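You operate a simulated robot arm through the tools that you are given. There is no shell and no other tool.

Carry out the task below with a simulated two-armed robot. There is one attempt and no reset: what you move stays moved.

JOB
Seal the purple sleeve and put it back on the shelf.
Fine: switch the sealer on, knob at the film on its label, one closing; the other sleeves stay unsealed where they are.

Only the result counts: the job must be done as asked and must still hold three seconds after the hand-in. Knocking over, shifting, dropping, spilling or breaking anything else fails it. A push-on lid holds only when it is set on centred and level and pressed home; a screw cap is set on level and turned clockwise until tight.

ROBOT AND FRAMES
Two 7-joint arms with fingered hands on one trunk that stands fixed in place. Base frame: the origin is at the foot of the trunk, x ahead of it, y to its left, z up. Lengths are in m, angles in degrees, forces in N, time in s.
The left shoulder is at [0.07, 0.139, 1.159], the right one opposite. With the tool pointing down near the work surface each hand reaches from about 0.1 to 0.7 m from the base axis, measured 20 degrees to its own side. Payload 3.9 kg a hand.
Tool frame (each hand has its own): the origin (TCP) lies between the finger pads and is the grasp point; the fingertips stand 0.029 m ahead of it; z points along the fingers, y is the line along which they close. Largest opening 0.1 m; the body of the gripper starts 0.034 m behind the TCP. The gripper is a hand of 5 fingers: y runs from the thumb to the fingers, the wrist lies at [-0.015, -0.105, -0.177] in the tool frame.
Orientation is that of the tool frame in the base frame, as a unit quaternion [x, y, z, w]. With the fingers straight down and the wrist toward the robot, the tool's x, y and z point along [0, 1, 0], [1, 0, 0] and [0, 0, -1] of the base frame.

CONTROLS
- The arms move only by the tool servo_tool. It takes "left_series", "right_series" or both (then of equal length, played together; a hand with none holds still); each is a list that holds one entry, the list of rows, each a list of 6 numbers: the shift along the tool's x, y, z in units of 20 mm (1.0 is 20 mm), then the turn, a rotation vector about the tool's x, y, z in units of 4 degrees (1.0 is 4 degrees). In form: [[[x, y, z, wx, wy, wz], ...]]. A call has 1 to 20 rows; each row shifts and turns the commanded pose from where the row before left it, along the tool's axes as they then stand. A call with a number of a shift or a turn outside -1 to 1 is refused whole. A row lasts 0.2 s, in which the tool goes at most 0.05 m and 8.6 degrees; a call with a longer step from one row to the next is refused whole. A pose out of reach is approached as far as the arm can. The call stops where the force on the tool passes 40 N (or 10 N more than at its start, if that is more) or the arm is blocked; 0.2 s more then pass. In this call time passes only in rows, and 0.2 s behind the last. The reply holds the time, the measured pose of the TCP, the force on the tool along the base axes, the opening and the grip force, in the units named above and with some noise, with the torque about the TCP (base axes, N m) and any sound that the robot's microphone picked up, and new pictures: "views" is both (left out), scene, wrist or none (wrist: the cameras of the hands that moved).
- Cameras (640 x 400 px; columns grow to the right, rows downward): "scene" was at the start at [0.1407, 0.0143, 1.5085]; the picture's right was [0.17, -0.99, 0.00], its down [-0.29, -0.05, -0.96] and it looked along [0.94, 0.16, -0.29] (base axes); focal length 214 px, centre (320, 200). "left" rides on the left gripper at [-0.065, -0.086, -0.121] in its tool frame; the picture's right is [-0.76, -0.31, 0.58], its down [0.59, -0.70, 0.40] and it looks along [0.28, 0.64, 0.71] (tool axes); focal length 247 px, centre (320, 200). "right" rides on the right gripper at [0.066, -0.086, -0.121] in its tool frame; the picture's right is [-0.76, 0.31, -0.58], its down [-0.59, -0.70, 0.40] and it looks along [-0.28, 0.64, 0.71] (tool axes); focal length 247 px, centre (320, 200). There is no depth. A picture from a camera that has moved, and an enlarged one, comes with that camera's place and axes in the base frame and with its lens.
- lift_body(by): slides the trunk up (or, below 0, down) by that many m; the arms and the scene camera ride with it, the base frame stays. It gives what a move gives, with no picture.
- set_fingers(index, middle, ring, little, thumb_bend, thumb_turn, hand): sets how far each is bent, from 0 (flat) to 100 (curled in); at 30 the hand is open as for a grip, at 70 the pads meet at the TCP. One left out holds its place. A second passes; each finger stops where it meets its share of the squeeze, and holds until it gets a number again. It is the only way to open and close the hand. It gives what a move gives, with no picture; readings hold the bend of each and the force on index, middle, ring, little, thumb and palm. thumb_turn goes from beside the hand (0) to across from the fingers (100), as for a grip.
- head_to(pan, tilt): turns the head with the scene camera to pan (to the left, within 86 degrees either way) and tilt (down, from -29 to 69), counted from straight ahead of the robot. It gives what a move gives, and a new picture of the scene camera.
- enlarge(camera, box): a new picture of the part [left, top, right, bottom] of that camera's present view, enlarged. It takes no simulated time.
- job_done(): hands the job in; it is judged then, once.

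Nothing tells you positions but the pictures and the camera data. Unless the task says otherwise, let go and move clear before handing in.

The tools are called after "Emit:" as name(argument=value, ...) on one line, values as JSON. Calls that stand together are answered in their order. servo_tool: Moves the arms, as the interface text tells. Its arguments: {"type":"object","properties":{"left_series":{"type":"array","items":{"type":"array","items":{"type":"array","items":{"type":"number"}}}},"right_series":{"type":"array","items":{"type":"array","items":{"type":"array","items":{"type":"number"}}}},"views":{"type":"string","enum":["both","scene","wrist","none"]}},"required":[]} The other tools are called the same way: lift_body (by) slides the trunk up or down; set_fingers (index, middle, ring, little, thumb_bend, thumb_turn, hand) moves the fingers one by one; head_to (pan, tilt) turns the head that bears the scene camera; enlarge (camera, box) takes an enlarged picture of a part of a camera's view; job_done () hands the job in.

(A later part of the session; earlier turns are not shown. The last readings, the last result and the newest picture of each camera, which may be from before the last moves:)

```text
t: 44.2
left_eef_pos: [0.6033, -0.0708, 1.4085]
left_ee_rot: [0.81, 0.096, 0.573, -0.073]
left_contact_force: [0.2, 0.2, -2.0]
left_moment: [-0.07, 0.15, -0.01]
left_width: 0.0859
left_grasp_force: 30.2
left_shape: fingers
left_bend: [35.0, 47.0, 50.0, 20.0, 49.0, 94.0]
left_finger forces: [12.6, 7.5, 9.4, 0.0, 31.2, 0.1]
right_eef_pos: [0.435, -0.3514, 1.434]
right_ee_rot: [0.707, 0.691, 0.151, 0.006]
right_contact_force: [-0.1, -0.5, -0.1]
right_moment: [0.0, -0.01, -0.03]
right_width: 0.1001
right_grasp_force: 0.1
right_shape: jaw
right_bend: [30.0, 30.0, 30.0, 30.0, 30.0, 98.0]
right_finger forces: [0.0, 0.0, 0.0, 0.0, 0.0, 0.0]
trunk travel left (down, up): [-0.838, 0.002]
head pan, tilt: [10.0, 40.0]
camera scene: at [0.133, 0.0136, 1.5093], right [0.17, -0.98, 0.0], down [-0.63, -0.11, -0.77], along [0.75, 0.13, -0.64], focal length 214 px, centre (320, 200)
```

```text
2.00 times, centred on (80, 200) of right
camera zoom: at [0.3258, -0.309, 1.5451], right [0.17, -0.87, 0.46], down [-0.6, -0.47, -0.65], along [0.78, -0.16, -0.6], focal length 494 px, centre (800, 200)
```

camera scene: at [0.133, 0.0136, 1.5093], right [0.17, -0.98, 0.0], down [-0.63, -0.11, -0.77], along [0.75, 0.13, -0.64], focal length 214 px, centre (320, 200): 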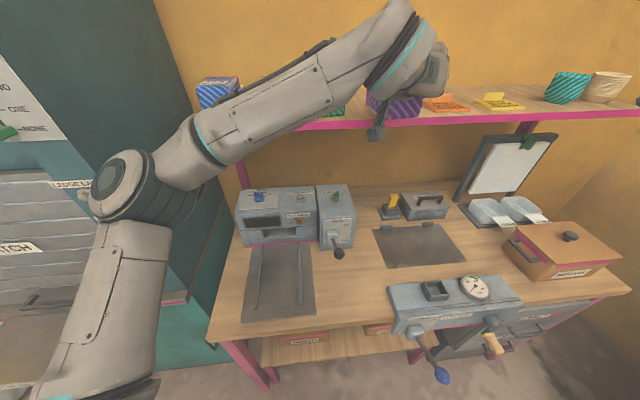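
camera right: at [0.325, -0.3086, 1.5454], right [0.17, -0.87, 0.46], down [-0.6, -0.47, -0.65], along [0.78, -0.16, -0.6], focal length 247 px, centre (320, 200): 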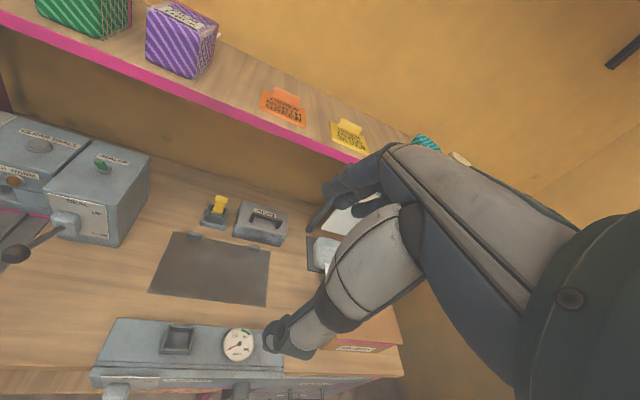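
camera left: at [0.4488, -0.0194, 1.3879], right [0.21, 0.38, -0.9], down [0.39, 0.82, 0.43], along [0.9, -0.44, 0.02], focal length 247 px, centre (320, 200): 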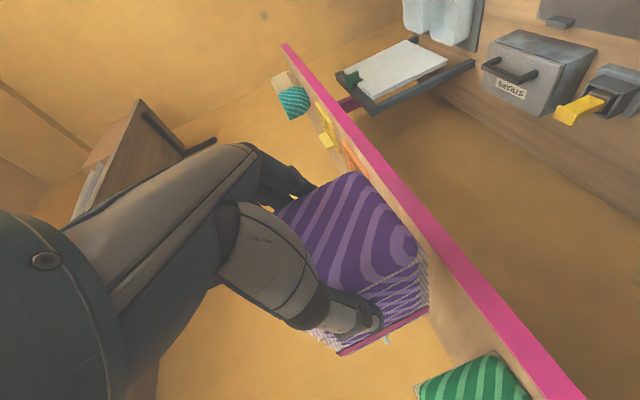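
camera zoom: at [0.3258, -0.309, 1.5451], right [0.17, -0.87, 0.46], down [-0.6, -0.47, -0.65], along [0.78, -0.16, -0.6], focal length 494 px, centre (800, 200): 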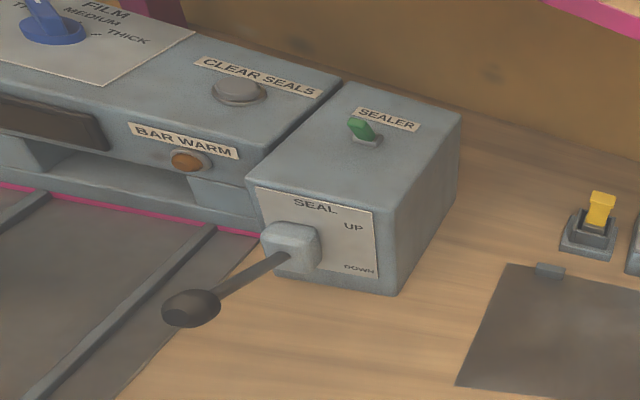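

The geometry now fits together: the sealer's front is at u≈0.673, its slot is centred on the rails at v≈0.070, and the mat is at z≈0.846. I'll back off a little, then carry the sleeve diagonally down and left.

Emit:
servo_tool(left_series=[[[-0.3, 0, -0.822, 0, 0, 0], [-0.3, 0, -0.822, 0, 0, 0], [-0.3, 0, -0.822, 0, 0, 0], [-0.3, 0, -0.822, 0.47, 0, -0.17], [-0.764, -0.9125, 0.278, 0, 0, 0], [-0.764, -0.9125, 0.278, 0, 0, 0], [-0.764, -0.9125, 0.278, 0, 0, 0], [-0.764, -0.9125, 0.278, 0, 0, 0], [-0.764, -0.9125, 0.278, 0, 0, 0], [-0.764, -0.9125, 0.278, 0, 0, 0], [-0.764, -0.9125, 0.278, 0, 0, 0], [-0.764, -0.9125, 0.278, 0, 0, 0]]])

```text
t: 46.8
left_eef_pos: [0.4945, 0.0583, 1.2782]
left_ee_rot: [0.809, 0.111, 0.572, -0.082]
left_contact_force: [-0.7, 0.1, -2.9]
left_moment: [-0.08, 0.14, 0.01]
left_width: 0.0857
left_grasp_force: 30.3
left_shape: fingers
left_bend: [35.0, 47.0, 50.0, 20.0, 49.0, 94.0]
left_finger forces: [12.6, 7.5, 9.4, 0.0, 31.0, 0.1]
right_eef_pos: [0.4345, -0.3493, 1.4345]
right_ee_rot: [0.706, 0.692, 0.151, 0.006]
right_contact_force: [0.4, 0.6, 0.4]
right_moment: [-0.01, 0.01, -0.01]
right_width: 0.0999
right_grasp_force: 0.0
right_shape: jaw
right_bend: [30.0, 30.0, 30.0, 30.0, 30.0, 98.0]
right_finger forces: [0.0, 0.0, 0.0, 0.1, 0.1, 0.1]
trunk travel left (down, up): [-0.838, 0.002]
head pan, tilt: [10.0, 40.0]
camera scene: at [0.1323, 0.015, 1.5093], right [0.17, -0.98, 0.0], down [-0.63, -0.11, -0.77], along [0.75, 0.13, -0.64], focal length 214 px, centre (320, 200)
camera left: at [0.3419, 0.1036, 1.2581], right [0.2, 0.38, -0.9], down [0.36, 0.83, 0.43], along [0.91, -0.41, 0.03], focal length 247 px, centre (320, 200)
```

scene: 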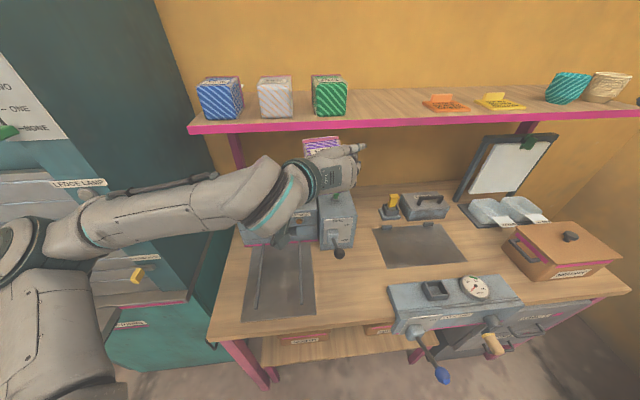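
left: 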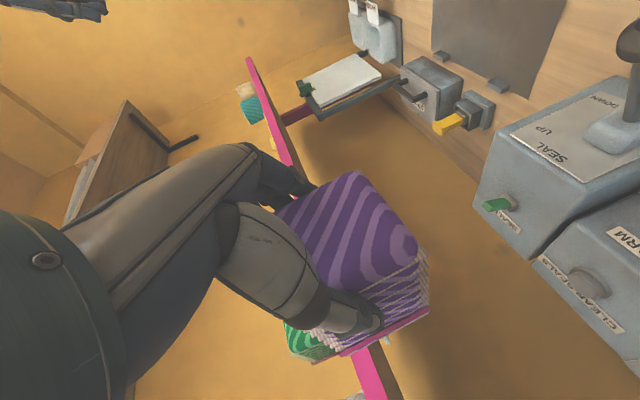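

All good so far. I'll glance left to check the elbow's clearance from the cabinet.

Emit:
head_to(pan=45, tilt=45)

```text
t: 47.9
left_eef_pos: [0.4962, 0.0573, 1.2796]
left_ee_rot: [0.808, 0.11, 0.573, -0.084]
left_contact_force: [-0.1, 0.5, -2.6]
left_moment: [-0.09, 0.14, 0.03]
left_width: 0.0862
left_grasp_force: 30.2
left_shape: fingers
left_bend: [35.0, 47.0, 50.0, 20.0, 49.0, 94.0]
left_finger forces: [12.6, 7.5, 9.4, 0.0, 30.8, 0.0]
right_eef_pos: [0.4354, -0.3508, 1.4334]
right_ee_rot: [0.706, 0.692, 0.151, 0.005]
right_contact_force: [-0.6, 0.0, 0.2]
right_moment: [0.02, -0.01, -0.06]
right_width: 0.0997
right_grasp_force: 0.0
right_shape: jaw
right_bend: [30.0, 30.0, 30.0, 30.0, 30.0, 98.0]
right_finger forces: [0.0, 0.1, 0.0, 0.1, 0.0, 0.0]
trunk travel left (down, up): [-0.838, 0.002]
head pan, tilt: [45.0, 45.0]
camera scene: at [0.1066, 0.0565, 1.502], right [0.71, -0.71, 0.0], down [-0.5, -0.5, -0.71], along [0.5, 0.5, -0.71], focal length 214 px, centre (320, 200)
```

scene: 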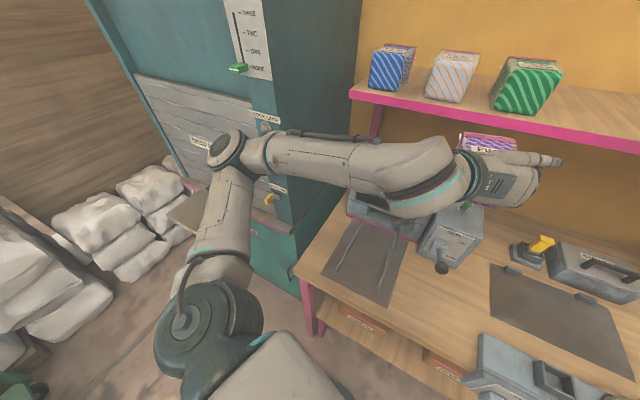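

There's about 8 cm of elbow clearance. I'll continue to above the mat.

Emit:
servo_tool(left_series=[[[-0.764, -0.9125, 0.278, 0, 0, 0], [-0.764, -0.9125, 0.278, 0, 0, 0], [-0.764, -0.9125, 0.278, 0, 0, 0], [-0.764, -0.9125, 0.278, 0, 0, 0], [-0.764, -0.9125, 0.278, 0, 0, 0], [-0.764, -0.9125, 0.278, 0, 0, 0], [-0.764, -0.9125, 0.278, 0, 0, 0], [-0.764, -0.9125, 0.278, 0, 0, 0]]])

```text
t: 49.6
left_eef_pos: [0.5029, 0.1962, 1.1647]
left_ee_rot: [0.809, 0.11, 0.571, -0.083]
left_contact_force: [0.5, 0.4, -2.3]
left_moment: [-0.05, 0.09, 0.02]
left_width: 0.0858
left_grasp_force: 29.3
left_shape: fingers
left_bend: [35.0, 48.0, 50.0, 20.0, 49.0, 94.0]
left_finger forces: [12.4, 7.5, 9.4, 0.1, 30.7, 0.0]
left hand out of reach, approached as far as the arm can: row 4, 5, 6, 7, 8
right_eef_pos: [0.4337, -0.3505, 1.4334]
right_ee_rot: [0.706, 0.692, 0.15, 0.006]
right_contact_force: [-1.3, 0.0, -0.1]
right_moment: [0.03, -0.03, 0.02]
right_width: 0.1001
right_grasp_force: 0.0
right_shape: jaw
right_bend: [30.0, 30.0, 30.0, 30.0, 30.0, 98.0]
right_finger forces: [0.1, 0.0, 0.0, 0.1, 0.1, 0.0]
trunk travel left (down, up): [-0.838, 0.002]
head pan, tilt: [45.0, 45.0]
camera scene: at [0.106, 0.0574, 1.502], right [0.71, -0.71, 0.0], down [-0.5, -0.5, -0.71], along [0.5, 0.5, -0.71], focal length 214 px, centre (320, 200)
camera left: at [0.3476, 0.2417, 1.1437], right [0.19, 0.38, -0.9], down [0.36, 0.83, 0.43], along [0.91, -0.41, 0.02], focal length 247 px, centre (320, 200)
```

scene: 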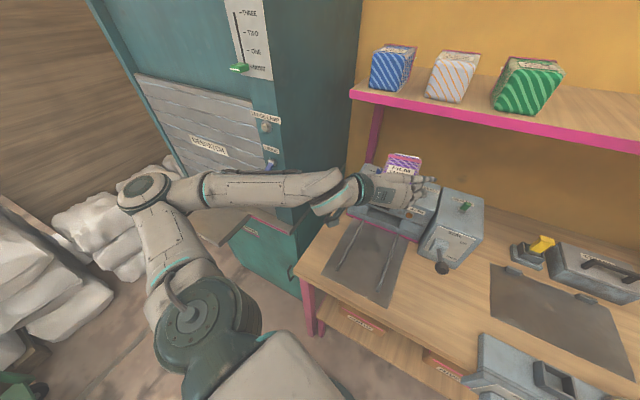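
left: 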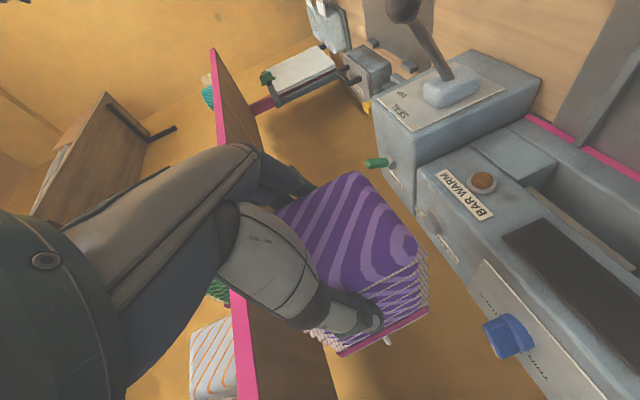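

The arm is near a joint limit here, so I'll use the trunk to lower everything. First I'll try to back the sleeve off about 2 cm from the sealer face.

Emit:
servo_tool(left_series=[[[-0.342, 0, -0.94, 0, 0, 0], [0, 0, 0, 0, 0, 0]]], views="none")

```text
t: 50.2
left_eef_pos: [0.5018, 0.1921, 1.168]
left_ee_rot: [0.809, 0.11, 0.572, -0.083]
left_contact_force: [1.5, -0.2, -2.7]
left_moment: [-0.06, 0.16, 0.0]
left_width: 0.0861
left_grasp_force: 30.4
left_shape: fingers
left_bend: [35.0, 48.0, 50.0, 20.0, 49.0, 94.0]
left_finger forces: [12.4, 7.4, 9.3, 0.0, 30.8, 0.0]
left hand out of reach, approached as far as the arm can: row 1
right_eef_pos: [0.4341, -0.352, 1.4343]
right_ee_rot: [0.706, 0.692, 0.151, 0.006]
right_contact_force: [0.7, -0.3, 0.3]
right_moment: [0.03, -0.02, -0.02]
right_width: 0.1001
right_grasp_force: 0.1
right_shape: jaw
right_bend: [30.0, 30.0, 30.0, 30.0, 30.0, 98.0]
right_finger forces: [0.0, 0.0, 0.0, 0.0, 0.1, 0.0]
trunk travel left (down, up): [-0.838, 0.002]
head pan, tilt: [45.0, 45.0]
```

The elbow is at its bend limit because the wrist is too close to the shoulder. Lowering with the arm rather than the trunk should open it up.

Emit:
servo_tool(left_series=[[[-0.94, 0, 0.342, 0, 0, 0], [-0.94, 0, 0.342, 0, 0, 0], [-0.94, 0, 0.342, 0, 0, 0], [-0.342, 0, -0.94, 0, 0, 0], [-0.342, 0, -0.94, 0, 0, 0], [0, 0, 0, 0, 0, 0]]])

```text
t: 51.6
left_eef_pos: [0.5058, 0.1898, 1.1046]
left_ee_rot: [0.809, 0.11, 0.571, -0.083]
left_contact_force: [-0.4, 0.5, -2.6]
left_moment: [-0.03, 0.13, 0.01]
left_width: 0.0859
left_grasp_force: 30.1
left_shape: fingers
left_bend: [35.0, 48.0, 50.0, 20.0, 49.0, 94.0]
left_finger forces: [12.6, 7.4, 9.3, 0.1, 30.4, 0.0]
left hand out of reach, approached as far as the arm can: row 2, 4, 5
right_eef_pos: [0.4349, -0.3514, 1.4329]
right_ee_rot: [0.706, 0.692, 0.151, 0.005]
right_contact_force: [-0.3, 0.2, -0.8]
right_moment: [-0.02, 0.0, 0.02]
right_width: 0.1001
right_grasp_force: 0.0
right_shape: jaw
right_bend: [30.0, 30.0, 30.0, 30.0, 30.0, 98.0]
right_finger forces: [0.0, 0.0, 0.0, 0.0, 0.1, 0.0]
trunk travel left (down, up): [-0.838, 0.002]
head pan, tilt: [45.0, 45.0]
camera scene: at [0.1065, 0.0566, 1.502], right [0.71, -0.71, 0.0], down [-0.5, -0.5, -0.71], along [0.5, 0.5, -0.71], focal length 214 px, centre (320, 200)
camera left: at [0.3519, 0.2357, 1.0836], right [0.19, 0.38, -0.9], down [0.36, 0.83, 0.43], along [0.91, -0.41, 0.02], focal length 247 px, centre (320, 200)
```

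scene: 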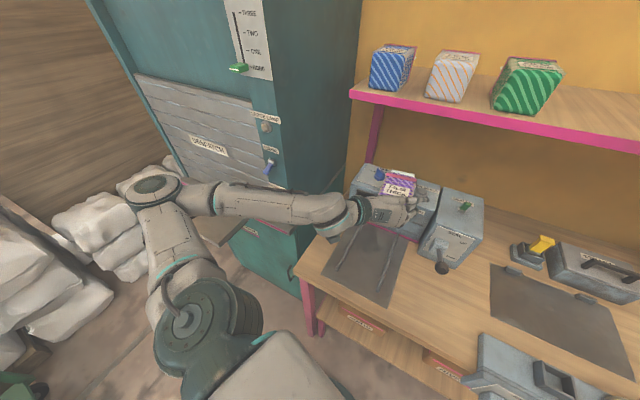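
left: 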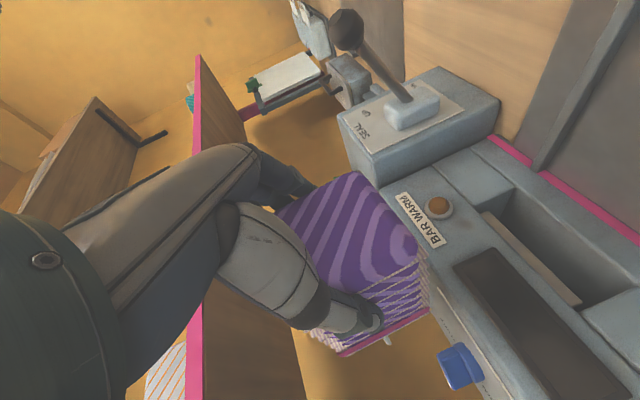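

The room to back up grows as the hand gets lower. I'll alternate small downs and backs so the sleeve's tail stays clear of the sealer face.

Emit:
servo_tool(left_series=[[[-0.94, 0, 0.342, 0, 0, 0], [-0.94, 0, 0.342, 0, 0, 0], [-0.205, 0, -0.56, 0, 0, 0], [-0.205, 0, -0.56, 0, 0, 0], [0, 0, 0, 0, 0, 0]]])

Emit:
head_to(pan=20, tilt=45)

```text
t: 52.9
left_eef_pos: [0.4999, 0.1877, 1.0605]
left_ee_rot: [0.809, 0.111, 0.572, -0.084]
left_contact_force: [-0.5, 0.9, -2.7]
left_moment: [-0.05, 0.13, 0.0]
left_width: 0.0859
left_grasp_force: 30.1
left_shape: fingers
left_bend: [35.0, 48.0, 50.0, 20.0, 49.0, 94.0]
left_finger forces: [12.5, 7.4, 9.2, 0.0, 30.4, 0.0]
left hand out of reach, approached as far as the arm can: row 3, 4
right_eef_pos: [0.4349, -0.3503, 1.4341]
right_ee_rot: [0.706, 0.692, 0.151, 0.006]
right_contact_force: [0.2, -0.1, -0.2]
right_moment: [0.03, 0.01, 0.01]
right_width: 0.0998
right_grasp_force: 0.0
right_shape: jaw
right_bend: [30.0, 30.0, 30.0, 30.0, 30.0, 98.0]
right_finger forces: [0.0, 0.0, 0.1, 0.1, 0.0, 0.0]
trunk travel left (down, up): [-0.838, 0.002]
head pan, tilt: [45.0, 45.0]
camera scene: at [0.1066, 0.0566, 1.502], right [0.71, -0.71, 0.0], down [-0.5, -0.5, -0.71], along [0.5, 0.5, -0.71], focal length 214 px, centre (320, 200)
camera left: at [0.3453, 0.2332, 1.04], right [0.2, 0.38, -0.9], down [0.36, 0.83, 0.43], along [0.91, -0.41, 0.02], focal length 247 px, centre (320, 200)
```

scene: 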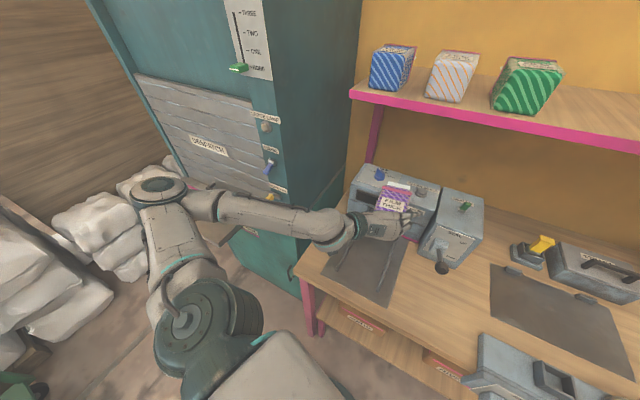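
left: 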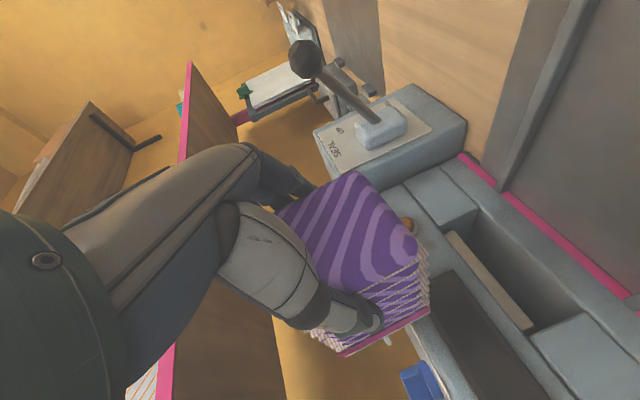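

```text
t: 53.7
left_eef_pos: [0.4993, 0.1871, 1.0608]
left_ee_rot: [0.809, 0.11, 0.572, -0.083]
left_contact_force: [-1.5, 0.1, -2.7]
left_moment: [-0.06, 0.11, 0.01]
left_width: 0.0856
left_grasp_force: 30.0
left_shape: fingers
left_bend: [35.0, 48.0, 50.0, 20.0, 49.0, 94.0]
left_finger forces: [12.4, 7.4, 9.3, 0.0, 30.4, 0.0]
right_eef_pos: [0.4357, -0.3517, 1.4335]
right_ee_rot: [0.706, 0.692, 0.15, 0.006]
right_contact_force: [-0.3, 0.6, 0.2]
right_moment: [0.0, -0.01, -0.01]
right_width: 0.0999
right_grasp_force: 0.0
right_shape: jaw
right_bend: [30.0, 30.0, 30.0, 30.0, 30.0, 98.0]
right_finger forces: [0.0, 0.0, 0.1, 0.1, 0.0, 0.0]
trunk travel left (down, up): [-0.838, 0.002]
head pan, tilt: [20.0, 45.0]
camera scene: at [0.1254, 0.027, 1.502], right [0.34, -0.94, 0.0], down [-0.66, -0.24, -0.71], along [0.66, 0.24, -0.71], focal length 214 px, centre (320, 200)
```

scene: 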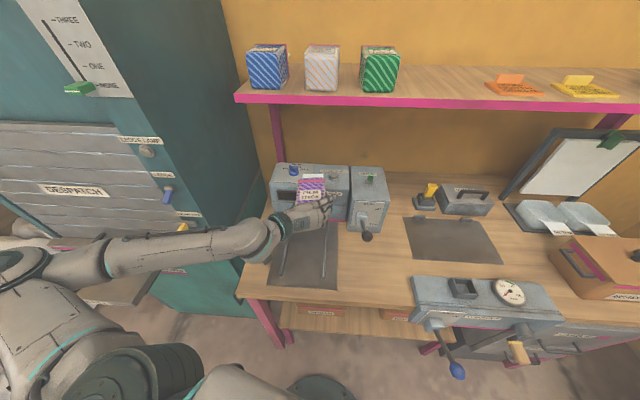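

Emit:
enlarge(camera="scene", box=[230, 140, 400, 250])

Emit:
enlarge(camera="left", box=[250, 120, 640, 400])

```text
3.64 times, centred on (315, 195) of scene
camera zoom: at [0.1254, 0.027, 1.502], right [0.34, -0.94, 0.0], down [-0.66, -0.24, -0.71], along [0.66, 0.24, -0.71], focal length 780 px, centre (338, 218)
```

zoom: 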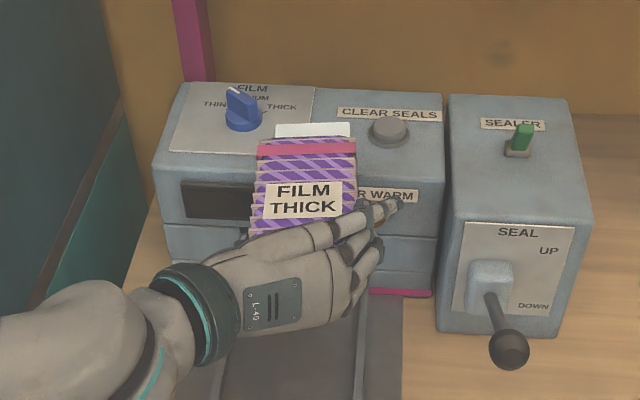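

```text
1.43 times, centred on (445, 260) of left
camera zoom: at [0.3453, 0.2332, 1.0401], right [0.2, 0.38, -0.9], down [0.36, 0.83, 0.43], along [0.91, -0.41, 0.02], focal length 353 px, centre (141, 114)
```

zoom: 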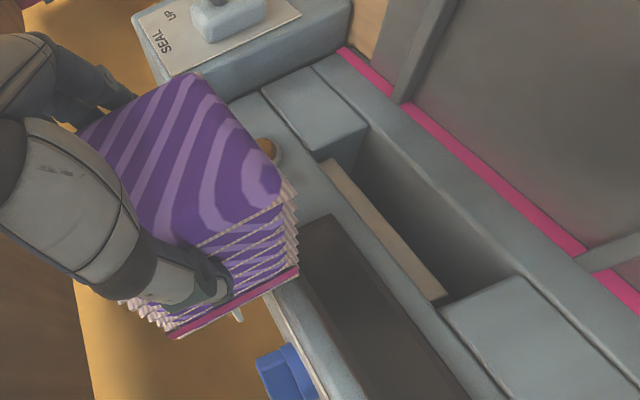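

The film tail is about 6 cm long and still hangs over the sealer's top, so I need more back-off before lowering. Yawing the hand clockwise moves the wrist away from the shoulder and should give room.

Emit:
servo_tool(left_series=[[[0, 0, 0, -0.94, 0, 0.342], [0, 0, 0, -0.94, 0, 0.342], [0, 0, 0, -0.94, 0, 0.342], [0, 0, 0, -0.94, 0, 0.342], [0, 0, 0, -0.94, 0, 0.342], [-0.321, 0.342, -0.884, 0, 0, 0], [-0.321, 0.342, -0.884, 0, 0, 0], [0, 0, 0, 0, 0, 0]]])

```text
t: 55.5
left_eef_pos: [0.4656, 0.1758, 1.0536]
left_ee_rot: [0.822, -0.011, 0.569, -0.006]
left_contact_force: [0.5, -0.9, -2.1]
left_moment: [0.0, 0.13, -0.01]
left_width: 0.0859
left_grasp_force: 29.7
left_shape: fingers
left_bend: [35.0, 48.0, 50.0, 20.0, 49.0, 94.0]
left_finger forces: [12.4, 7.4, 9.1, 0.1, 30.2, 0.0]
left hand out of reach, approached as far as the arm can: row 5, 7
right_eef_pos: [0.4358, -0.3509, 1.4344]
right_ee_rot: [0.706, 0.692, 0.151, 0.006]
right_contact_force: [0.8, 0.1, -0.1]
right_moment: [-0.02, -0.03, 0.0]
right_width: 0.0997
right_grasp_force: 0.1
right_shape: jaw
right_bend: [30.0, 30.0, 30.0, 30.0, 30.0, 98.0]
right_finger forces: [0.0, 0.1, 0.0, 0.0, 0.1, 0.0]
trunk travel left (down, up): [-0.838, 0.002]
head pan, tilt: [20.0, 45.0]
camera scene: at [0.1262, 0.027, 1.5019], right [0.34, -0.94, 0.0], down [-0.67, -0.24, -0.71], along [0.66, 0.24, -0.71], focal length 214 px, centre (320, 200)
camera left: at [0.3306, 0.2642, 1.0372], right [0.28, 0.32, -0.9], down [0.59, 0.69, 0.43], along [0.76, -0.65, 0.0], focal length 247 px, centre (320, 200)
```

scene: 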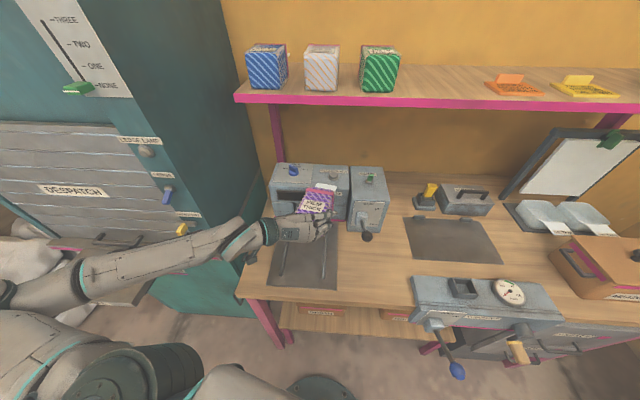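
left: 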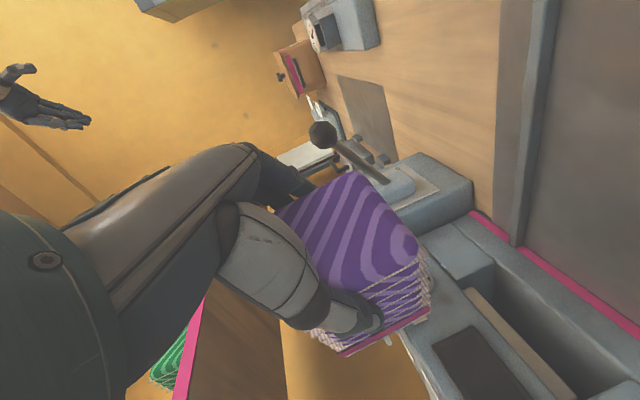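

The tail is now clear of the sealer face by about 2 cm. I'll go down.

Emit:
servo_tool(left_series=[[[-0.94, 0, 0.342, 0, 0, 0], [-0.94, 0, 0.342, 0, 0, 0], [-0.94, 0, 0.342, 0, 0, 0], [-0.94, 0, 0.342, 0, 0, 0], [0, 0, 0, 0, 0, 0]]])

Emit:
enlarge(camera="scene", box=[230, 140, 400, 250])

```text
t: 56.7
left_eef_pos: [0.4642, 0.1763, 0.9738]
left_ee_rot: [0.821, -0.011, 0.571, -0.008]
left_contact_force: [0.0, -1.5, 1.7]
left_moment: [0.27, -0.57, -0.2]
left_width: 0.0846
left_grasp_force: 26.4
left_shape: fingers
left_bend: [38.0, 48.0, 52.0, 20.0, 47.0, 97.0]
left_finger forces: [6.9, 7.0, 12.2, 0.1, 26.1, 0.1]
right_eef_pos: [0.4342, -0.3516, 1.4344]
right_ee_rot: [0.706, 0.692, 0.151, 0.006]
right_contact_force: [0.3, -0.6, -0.6]
right_moment: [-0.03, 0.0, -0.01]
right_width: 0.1001
right_grasp_force: 0.0
right_shape: jaw
right_bend: [30.0, 30.0, 30.0, 30.0, 30.0, 98.0]
right_finger forces: [0.0, 0.1, 0.0, 0.0, 0.0, 0.1]
trunk travel left (down, up): [-0.838, 0.002]
head pan, tilt: [20.0, 45.0]
camera scene: at [0.1245, 0.0261, 1.5021], right [0.34, -0.94, 0.0], down [-0.66, -0.24, -0.71], along [0.66, 0.24, -0.71], focal length 214 px, centre (320, 200)
camera left: at [0.3283, 0.2647, 0.9575], right [0.28, 0.33, -0.9], down [0.58, 0.69, 0.43], along [0.76, -0.65, 0.0], focal length 247 px, centre (320, 200)
```

scene: 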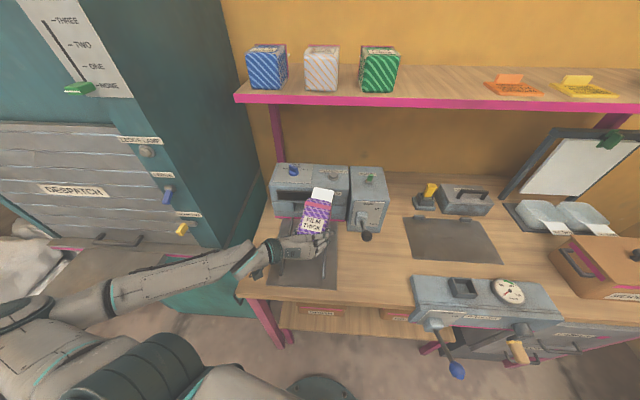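
left: 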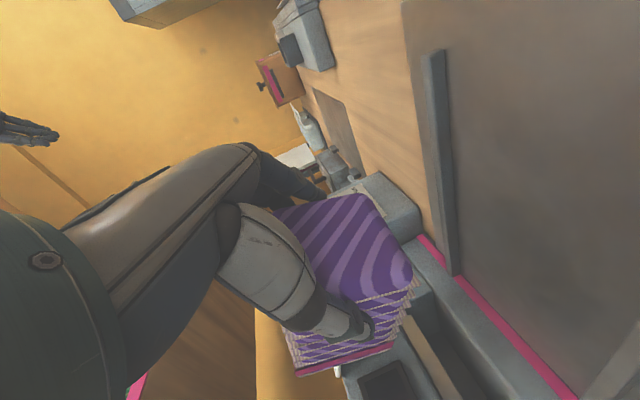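

```text
3.64 times, centred on (315, 195) of scene
camera zoom: at [0.1245, 0.0261, 1.5021], right [0.34, -0.94, 0.0], down [-0.66, -0.24, -0.71], along [0.66, 0.24, -0.71], focal length 780 px, centre (338, 218)
```

zoom: 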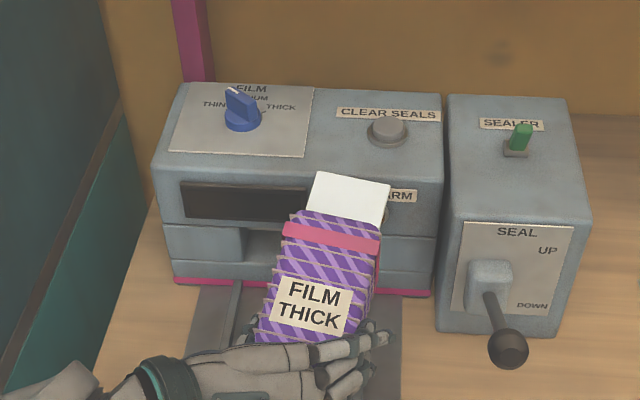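

The tail caught the sealer's front as I lowered, and the sleeve has tilted nose-up in the hand. I'll back straight off before going any further.

Emit:
servo_tool(left_series=[[[-0.329, 0.2756, -0.903, 0, 0, 0], [-0.329, 0.2756, -0.903, 0, 0, 0], [-0.329, 0.2756, -0.903, 0, 0, 0], [0, 0, 0, 0, 0, 0]]])

Emit:
enlarge(camera="scene", box=[230, 140, 400, 250])

Emit:
enlarge(camera="left", box=[220, 150, 480, 400])

```text
t: 57.7
left_eef_pos: [0.4223, 0.1656, 0.9619]
left_ee_rot: [0.822, -0.01, 0.569, -0.007]
left_contact_force: [-0.1, 0.6, -2.4]
left_moment: [-0.03, 0.16, -0.01]
left_width: 0.0842
left_grasp_force: 25.1
left_shape: fingers
left_bend: [37.0, 49.0, 52.0, 20.0, 48.0, 93.0]
left_finger forces: [9.7, 6.7, 9.7, 0.0, 24.7, 0.0]
left hand out of reach, approached as far as the arm can: row 2, 3
right_eef_pos: [0.4348, -0.3517, 1.4338]
right_ee_rot: [0.706, 0.692, 0.151, 0.006]
right_contact_force: [-0.2, 0.0, 0.2]
right_moment: [0.0, 0.0, 0.01]
right_width: 0.0998
right_grasp_force: 0.1
right_shape: jaw
right_bend: [30.0, 30.0, 30.0, 30.0, 30.0, 98.0]
right_finger forces: [0.0, 0.0, 0.0, 0.0, 0.1, 0.1]
trunk travel left (down, up): [-0.838, 0.002]
head pan, tilt: [20.0, 45.0]
camera scene: at [0.1252, 0.0268, 1.502], right [0.34, -0.94, 0.0], down [-0.66, -0.24, -0.71], along [0.66, 0.24, -0.71], focal length 214 px, centre (320, 200)
camera left: at [0.2863, 0.2545, 0.9456], right [0.28, 0.33, -0.9], down [0.59, 0.69, 0.43], along [0.76, -0.65, 0.0], focal length 247 px, centre (320, 200)
```

scene: 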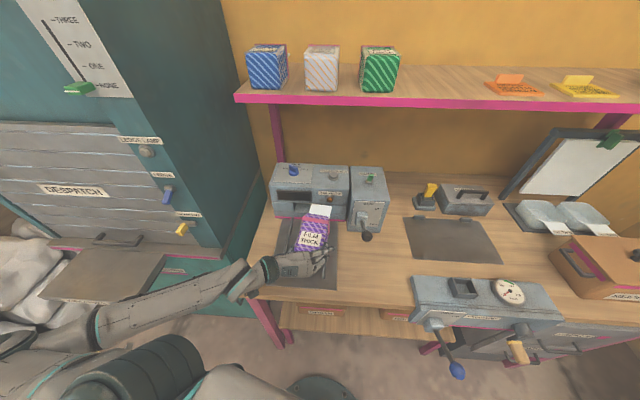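
left: 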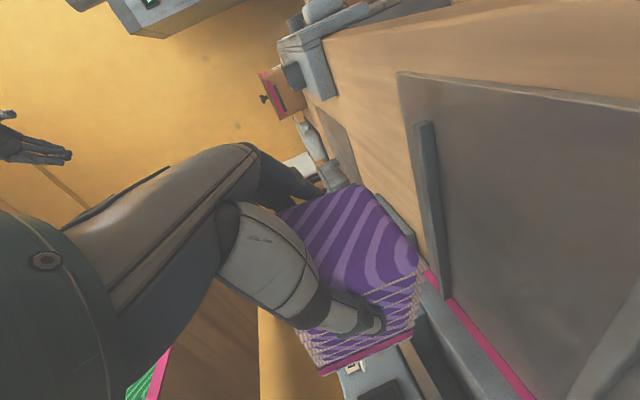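

```text
3.64 times, centred on (315, 195) of scene
camera zoom: at [0.1252, 0.0268, 1.502], right [0.34, -0.94, 0.0], down [-0.66, -0.24, -0.71], along [0.66, 0.24, -0.71], focal length 780 px, centre (338, 218)
```

zoom: 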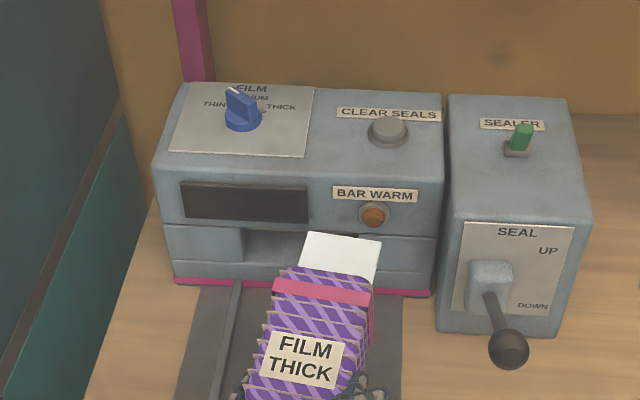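

```text
1.60 times, centred on (350, 275) of left
camera zoom: at [0.2863, 0.2545, 0.9456], right [0.28, 0.33, -0.9], down [0.59, 0.69, 0.43], along [0.76, -0.65, 0.0], focal length 395 px, centre (272, 80)
```

zoom: 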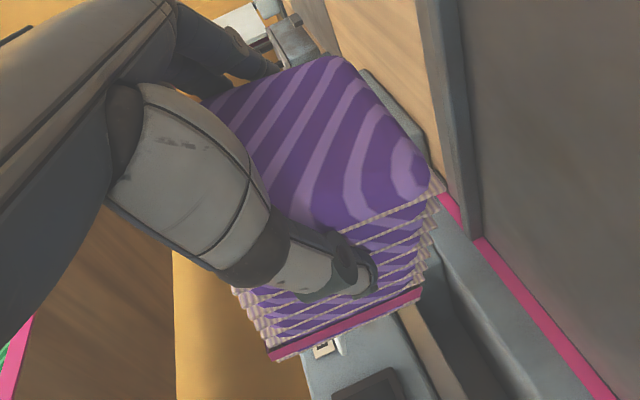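

The sleeve came free and is still held, tilted nose-up by about 15°. Lowering its near edge onto the mat should level it, so I'll go lower and yaw back in line with the rails.

Emit:
servo_tool(left_series=[[[-0.94, 0, 0.342, 0, 0, 0], [-0.6, 0, 0.22, 0, 0, 0], [0, 0, 0, 0.94, 0, -0.342], [0, 0, 0, 0.94, 0, -0.342], [0, 0, 0, 0.94, 0, -0.342], [0, 0, 0, 0.94, 0, -0.342], [0, 0, 0, 0, 0, 0]]])

Emit:
enlarge(camera="scene", box=[230, 160, 400, 270])

Emit:
enlarge(camera="left", box=[220, 150, 480, 400])

```text
t: 59.3
left_eef_pos: [0.4232, 0.1655, 0.9288]
left_ee_rot: [0.813, 0.105, 0.566, -0.087]
left_contact_force: [0.5, -0.9, -2.2]
left_moment: [-0.1, 0.14, 0.01]
left_width: 0.0843
left_grasp_force: 25.1
left_shape: fingers
left_bend: [37.0, 49.0, 52.0, 20.0, 48.0, 93.0]
left_finger forces: [9.6, 6.6, 9.5, 0.1, 24.4, 0.0]
right_eef_pos: [0.4351, -0.3509, 1.4337]
right_ee_rot: [0.706, 0.692, 0.15, 0.006]
right_contact_force: [-0.4, 0.1, -0.9]
right_moment: [0.01, 0.0, 0.02]
right_width: 0.0999
right_grasp_force: 0.1
right_shape: jaw
right_bend: [30.0, 30.0, 30.0, 30.0, 30.0, 98.0]
right_finger forces: [0.0, 0.0, 0.0, 0.0, 0.0, 0.0]
trunk travel left (down, up): [-0.838, 0.002]
head pan, tilt: [20.0, 45.0]
camera scene: at [0.1256, 0.0273, 1.502], right [0.34, -0.94, 0.0], down [-0.66, -0.24, -0.71], along [0.66, 0.24, -0.71], focal length 214 px, centre (320, 200)
camera left: at [0.2684, 0.2134, 0.9111], right [0.18, 0.39, -0.9], down [0.37, 0.82, 0.43], along [0.91, -0.41, 0.0], focal length 247 px, centre (320, 200)
```

scene: 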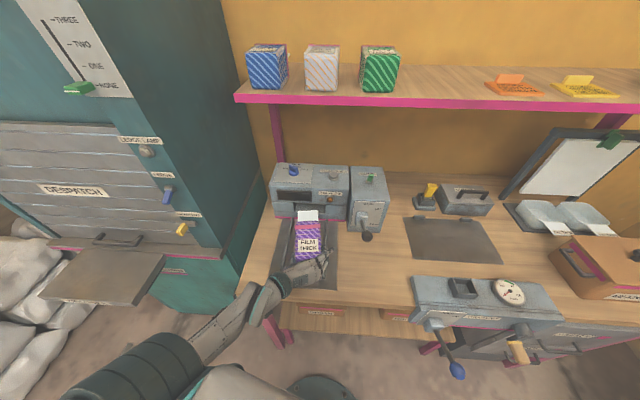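
left: 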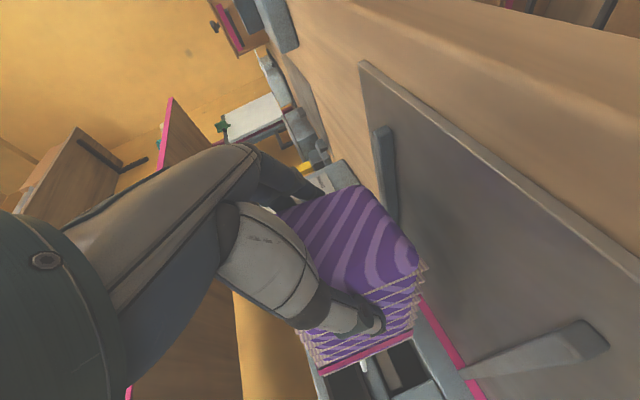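

```text
3.64 times, centred on (315, 215) of scene
camera zoom: at [0.1256, 0.0273, 1.502], right [0.34, -0.94, 0.0], down [-0.66, -0.24, -0.71], along [0.66, 0.24, -0.71], focal length 780 px, centre (338, 146)
```

zoom: 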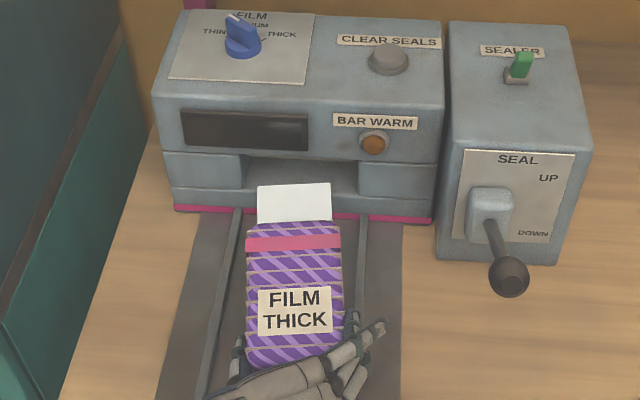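

```text
1.60 times, centred on (350, 275) of left
camera zoom: at [0.2684, 0.2134, 0.9111], right [0.18, 0.39, -0.9], down [0.37, 0.82, 0.43], along [0.91, -0.41, 0.0], focal length 395 px, centre (272, 80)
```

zoom: 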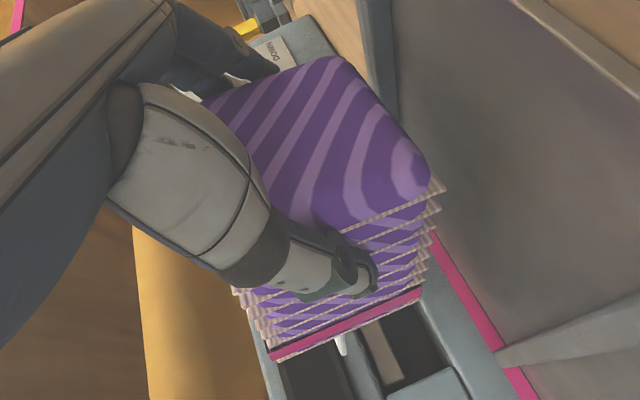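

The sleeve is nicely centred and aligned between the rails. I'll pitch the hand down another 8° for bracket clearance and to help level the sleeve, then lower until it touches the mat.

Emit:
servo_tool(left_series=[[[0, 0, 0, 0, -1, 0], [0, 0, 0, 0, -1, 0], [-0.71, 0, 0.375, 0, 0, 0], [-0.35, 0, 0.19, 0, 0, 0], [0, 0, 0, 0, 0, 0]]])

Emit:
enlarge(camera="scene", box=[230, 160, 400, 270])

Emit:
enlarge(camera="left", box=[220, 150, 480, 400])

```text
t: 60.5
left_eef_pos: [0.4247, 0.1669, 0.9023]
left_ee_rot: [0.85, 0.11, 0.509, -0.08]
left_contact_force: [0.2, 0.3, 1.5]
left_moment: [-0.04, 0.17, 0.0]
left_width: 0.084
left_grasp_force: 25.4
left_shape: fingers
left_bend: [37.0, 49.0, 52.0, 20.0, 48.0, 94.0]
left_finger forces: [9.5, 6.8, 9.7, 0.0, 24.8, 0.0]
left hand out of reach, approached as far as the arm can: row 1
right_eef_pos: [0.4346, -0.3507, 1.4346]
right_ee_rot: [0.706, 0.692, 0.151, 0.006]
right_contact_force: [0.4, -0.3, -0.5]
right_moment: [0.0, -0.04, 0.04]
right_width: 0.0999
right_grasp_force: 0.1
right_shape: jaw
right_bend: [30.0, 30.0, 30.0, 30.0, 30.0, 98.0]
right_finger forces: [0.0, 0.0, 0.1, 0.1, 0.0, 0.0]
trunk travel left (down, up): [-0.838, 0.002]
head pan, tilt: [20.0, 45.0]
camera scene: at [0.1248, 0.0266, 1.5021], right [0.34, -0.94, 0.0], down [-0.66, -0.24, -0.71], along [0.66, 0.24, -0.71], focal length 214 px, centre (320, 200)
camera left: at [0.2693, 0.2133, 0.9034], right [0.06, 0.36, -0.93], down [0.42, 0.84, 0.35], along [0.91, -0.41, -0.1], focal length 247 px, centre (320, 200)
```

scene: 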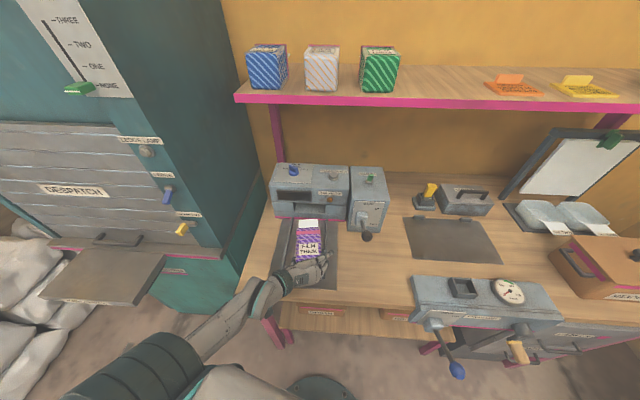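
left: 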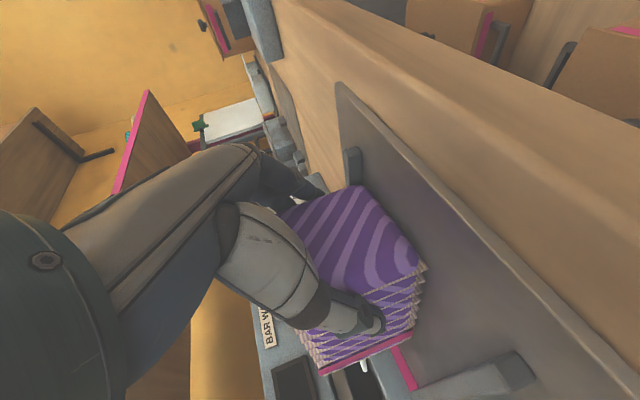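

```text
3.64 times, centred on (315, 215) of scene
camera zoom: at [0.1248, 0.0266, 1.5021], right [0.34, -0.94, 0.0], down [-0.66, -0.24, -0.71], along [0.66, 0.24, -0.71], focal length 780 px, centre (338, 146)
```

zoom: 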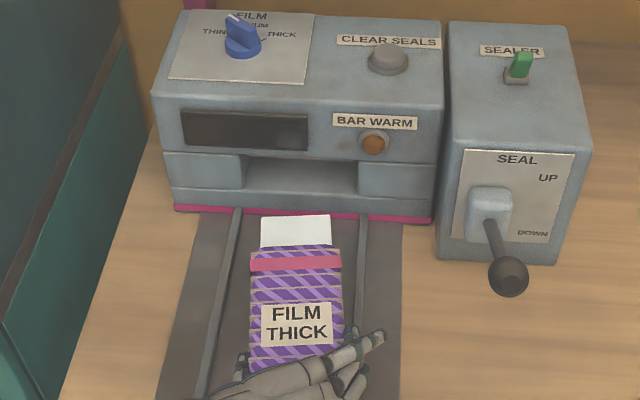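

```text
1.60 times, centred on (350, 275) of left
camera zoom: at [0.2693, 0.2133, 0.9034], right [0.06, 0.36, -0.93], down [0.42, 0.84, 0.35], along [0.91, -0.41, -0.1], focal length 395 px, centre (272, 80)
```

zoom: 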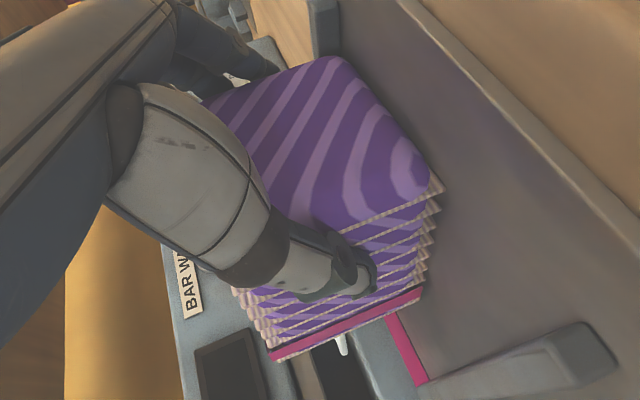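

It's touching the mat at its near edge. I'll press down a little more to settle it flat.

Emit:
servo_tool(left_series=[[[-0.22, 0, 0.117, 0, 0, 0], [0, 0, 0, 0, 0, 0]]], views="none")

Emit:
enlarge(camera="scene", box=[270, 190, 360, 280])

Emit:
enlarge(camera="left", box=[220, 150, 480, 400])

```text
t: 61.1
left_eef_pos: [0.4242, 0.1674, 0.8997]
left_ee_rot: [0.848, 0.109, 0.512, -0.079]
left_contact_force: [2.0, 2.5, 20.7]
left_moment: [-0.16, 0.18, 0.14]
left_width: 0.0842
left_grasp_force: 26.6
left_shape: fingers
left_bend: [37.0, 49.0, 52.0, 20.0, 48.0, 95.0]
left_finger forces: [8.8, 7.3, 11.1, 0.0, 27.4, 0.1]
right_eef_pos: [0.4322, -0.3517, 1.4355]
right_ee_rot: [0.706, 0.692, 0.151, 0.006]
right_contact_force: [0.2, 0.0, -1.1]
right_moment: [0.02, 0.0, -0.01]
right_width: 0.0996
right_grasp_force: 0.1
right_shape: jaw
right_bend: [30.0, 30.0, 30.0, 30.0, 30.0, 98.0]
right_finger forces: [0.0, 0.2, 0.0, 0.0, 0.0, 0.0]
trunk travel left (down, up): [-0.838, 0.002]
head pan, tilt: [20.0, 45.0]
```

```text
4.44 times, centred on (315, 235) of scene
camera zoom: at [0.1234, 0.0263, 1.5025], right [0.34, -0.94, 0.0], down [-0.66, -0.24, -0.71], along [0.67, 0.24, -0.71], focal length 953 px, centre (342, 44)
```

zoom: 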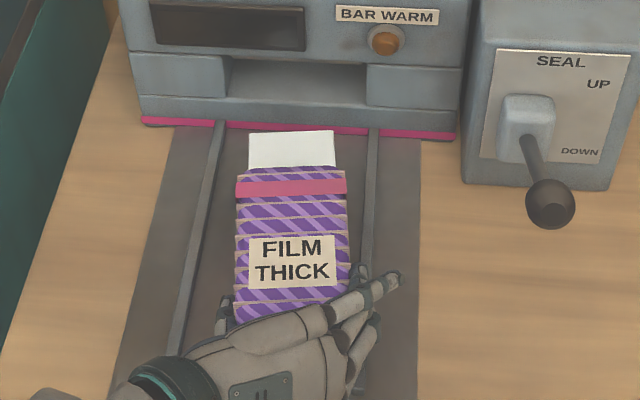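

```text
1.60 times, centred on (350, 275) of left
camera zoom: at [0.2692, 0.2133, 0.8998], right [0.07, 0.36, -0.93], down [0.42, 0.84, 0.35], along [0.91, -0.41, -0.09], focal length 395 px, centre (272, 80)
```

zoom: 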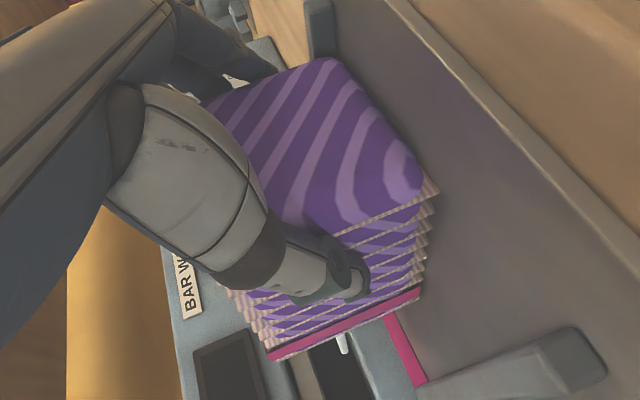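

The sleeve is resting on its near edge, still slightly nose-up and yawed about 8° left relative to the rails. I'll lift a few millimetres, yaw clockwise and pitch down to correct both.

Emit:
servo_tool(left_series=[[[0.221, 0, -0.117, 0, 0, 0], [0.47, 0, 0.88, -0.883, 0, 0.469], [0, 0, 0, -0.883, 0, 0.469], [0, 0, 0, 0, -1, 0], [0, 0, 0, 0, -1, 0], [0, 0, 0, 0, 0, 0]]])

Emit:
enlarge(camera="scene", box=[270, 190, 360, 280])

Emit:
enlarge(camera="left", box=[220, 150, 480, 400])

```text
t: 62.5
left_eef_pos: [0.4445, 0.1712, 0.9018]
left_ee_rot: [0.891, 0.053, 0.45, -0.04]
left_contact_force: [-1.9, -1.2, 4.9]
left_moment: [-0.14, -0.68, -0.16]
left_width: 0.0841
left_grasp_force: 25.3
left_shape: fingers
left_bend: [38.0, 49.0, 53.0, 20.0, 48.0, 95.0]
left_finger forces: [7.0, 7.5, 10.1, 0.0, 25.5, 0.0]
right_eef_pos: [0.4337, -0.3517, 1.4342]
right_ee_rot: [0.706, 0.692, 0.151, 0.006]
right_contact_force: [0.8, 0.2, -0.3]
right_moment: [-0.01, -0.01, -0.05]
right_width: 0.0998
right_grasp_force: 0.0
right_shape: jaw
right_bend: [30.0, 30.0, 30.0, 30.0, 30.0, 98.0]
right_finger forces: [0.0, 0.0, 0.1, 0.0, 0.0, 0.0]
trunk travel left (down, up): [-0.838, 0.002]
head pan, tilt: [20.0, 45.0]
camera scene: at [0.1239, 0.0262, 1.5022], right [0.34, -0.94, 0.0], down [-0.66, -0.24, -0.71], along [0.67, 0.24, -0.71], focal length 214 px, centre (320, 200)
camera left: at [0.2978, 0.2394, 0.9236], right [-0.03, 0.33, -0.94], down [0.57, 0.78, 0.26], along [0.82, -0.53, -0.21], focal length 247 px, centre (320, 200)
```

scene: 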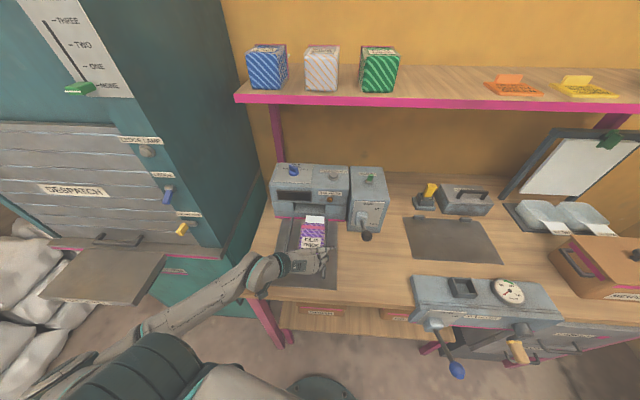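
left: 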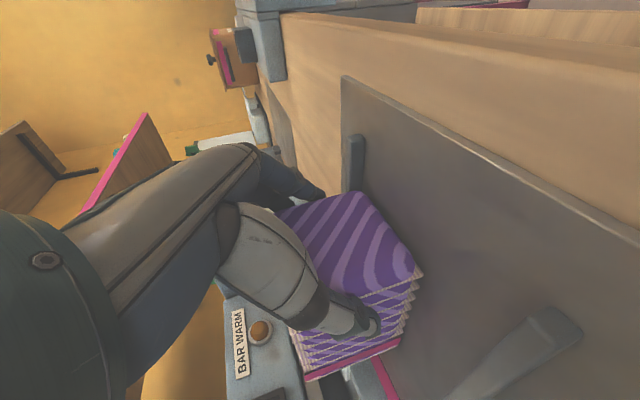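

```text
4.44 times, centred on (315, 235) of scene
camera zoom: at [0.1239, 0.0262, 1.5022], right [0.34, -0.94, 0.0], down [-0.66, -0.24, -0.71], along [0.67, 0.24, -0.71], focal length 953 px, centre (342, 44)
```

zoom: 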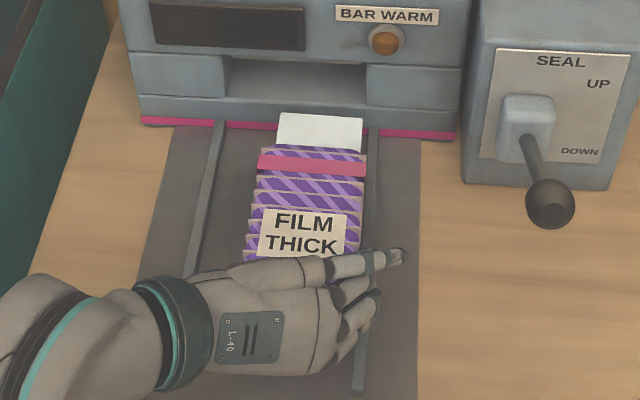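

```text
1.60 times, centred on (350, 275) of left
camera zoom: at [0.2978, 0.2394, 0.9236], right [-0.03, 0.33, -0.94], down [0.57, 0.78, 0.26], along [0.82, -0.53, -0.21], focal length 395 px, centre (272, 80)
```

zoom: 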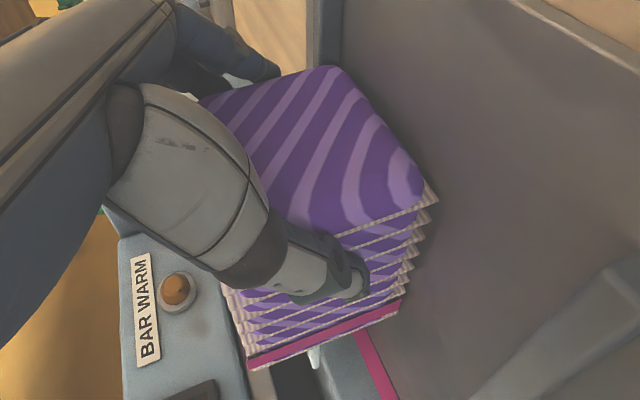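

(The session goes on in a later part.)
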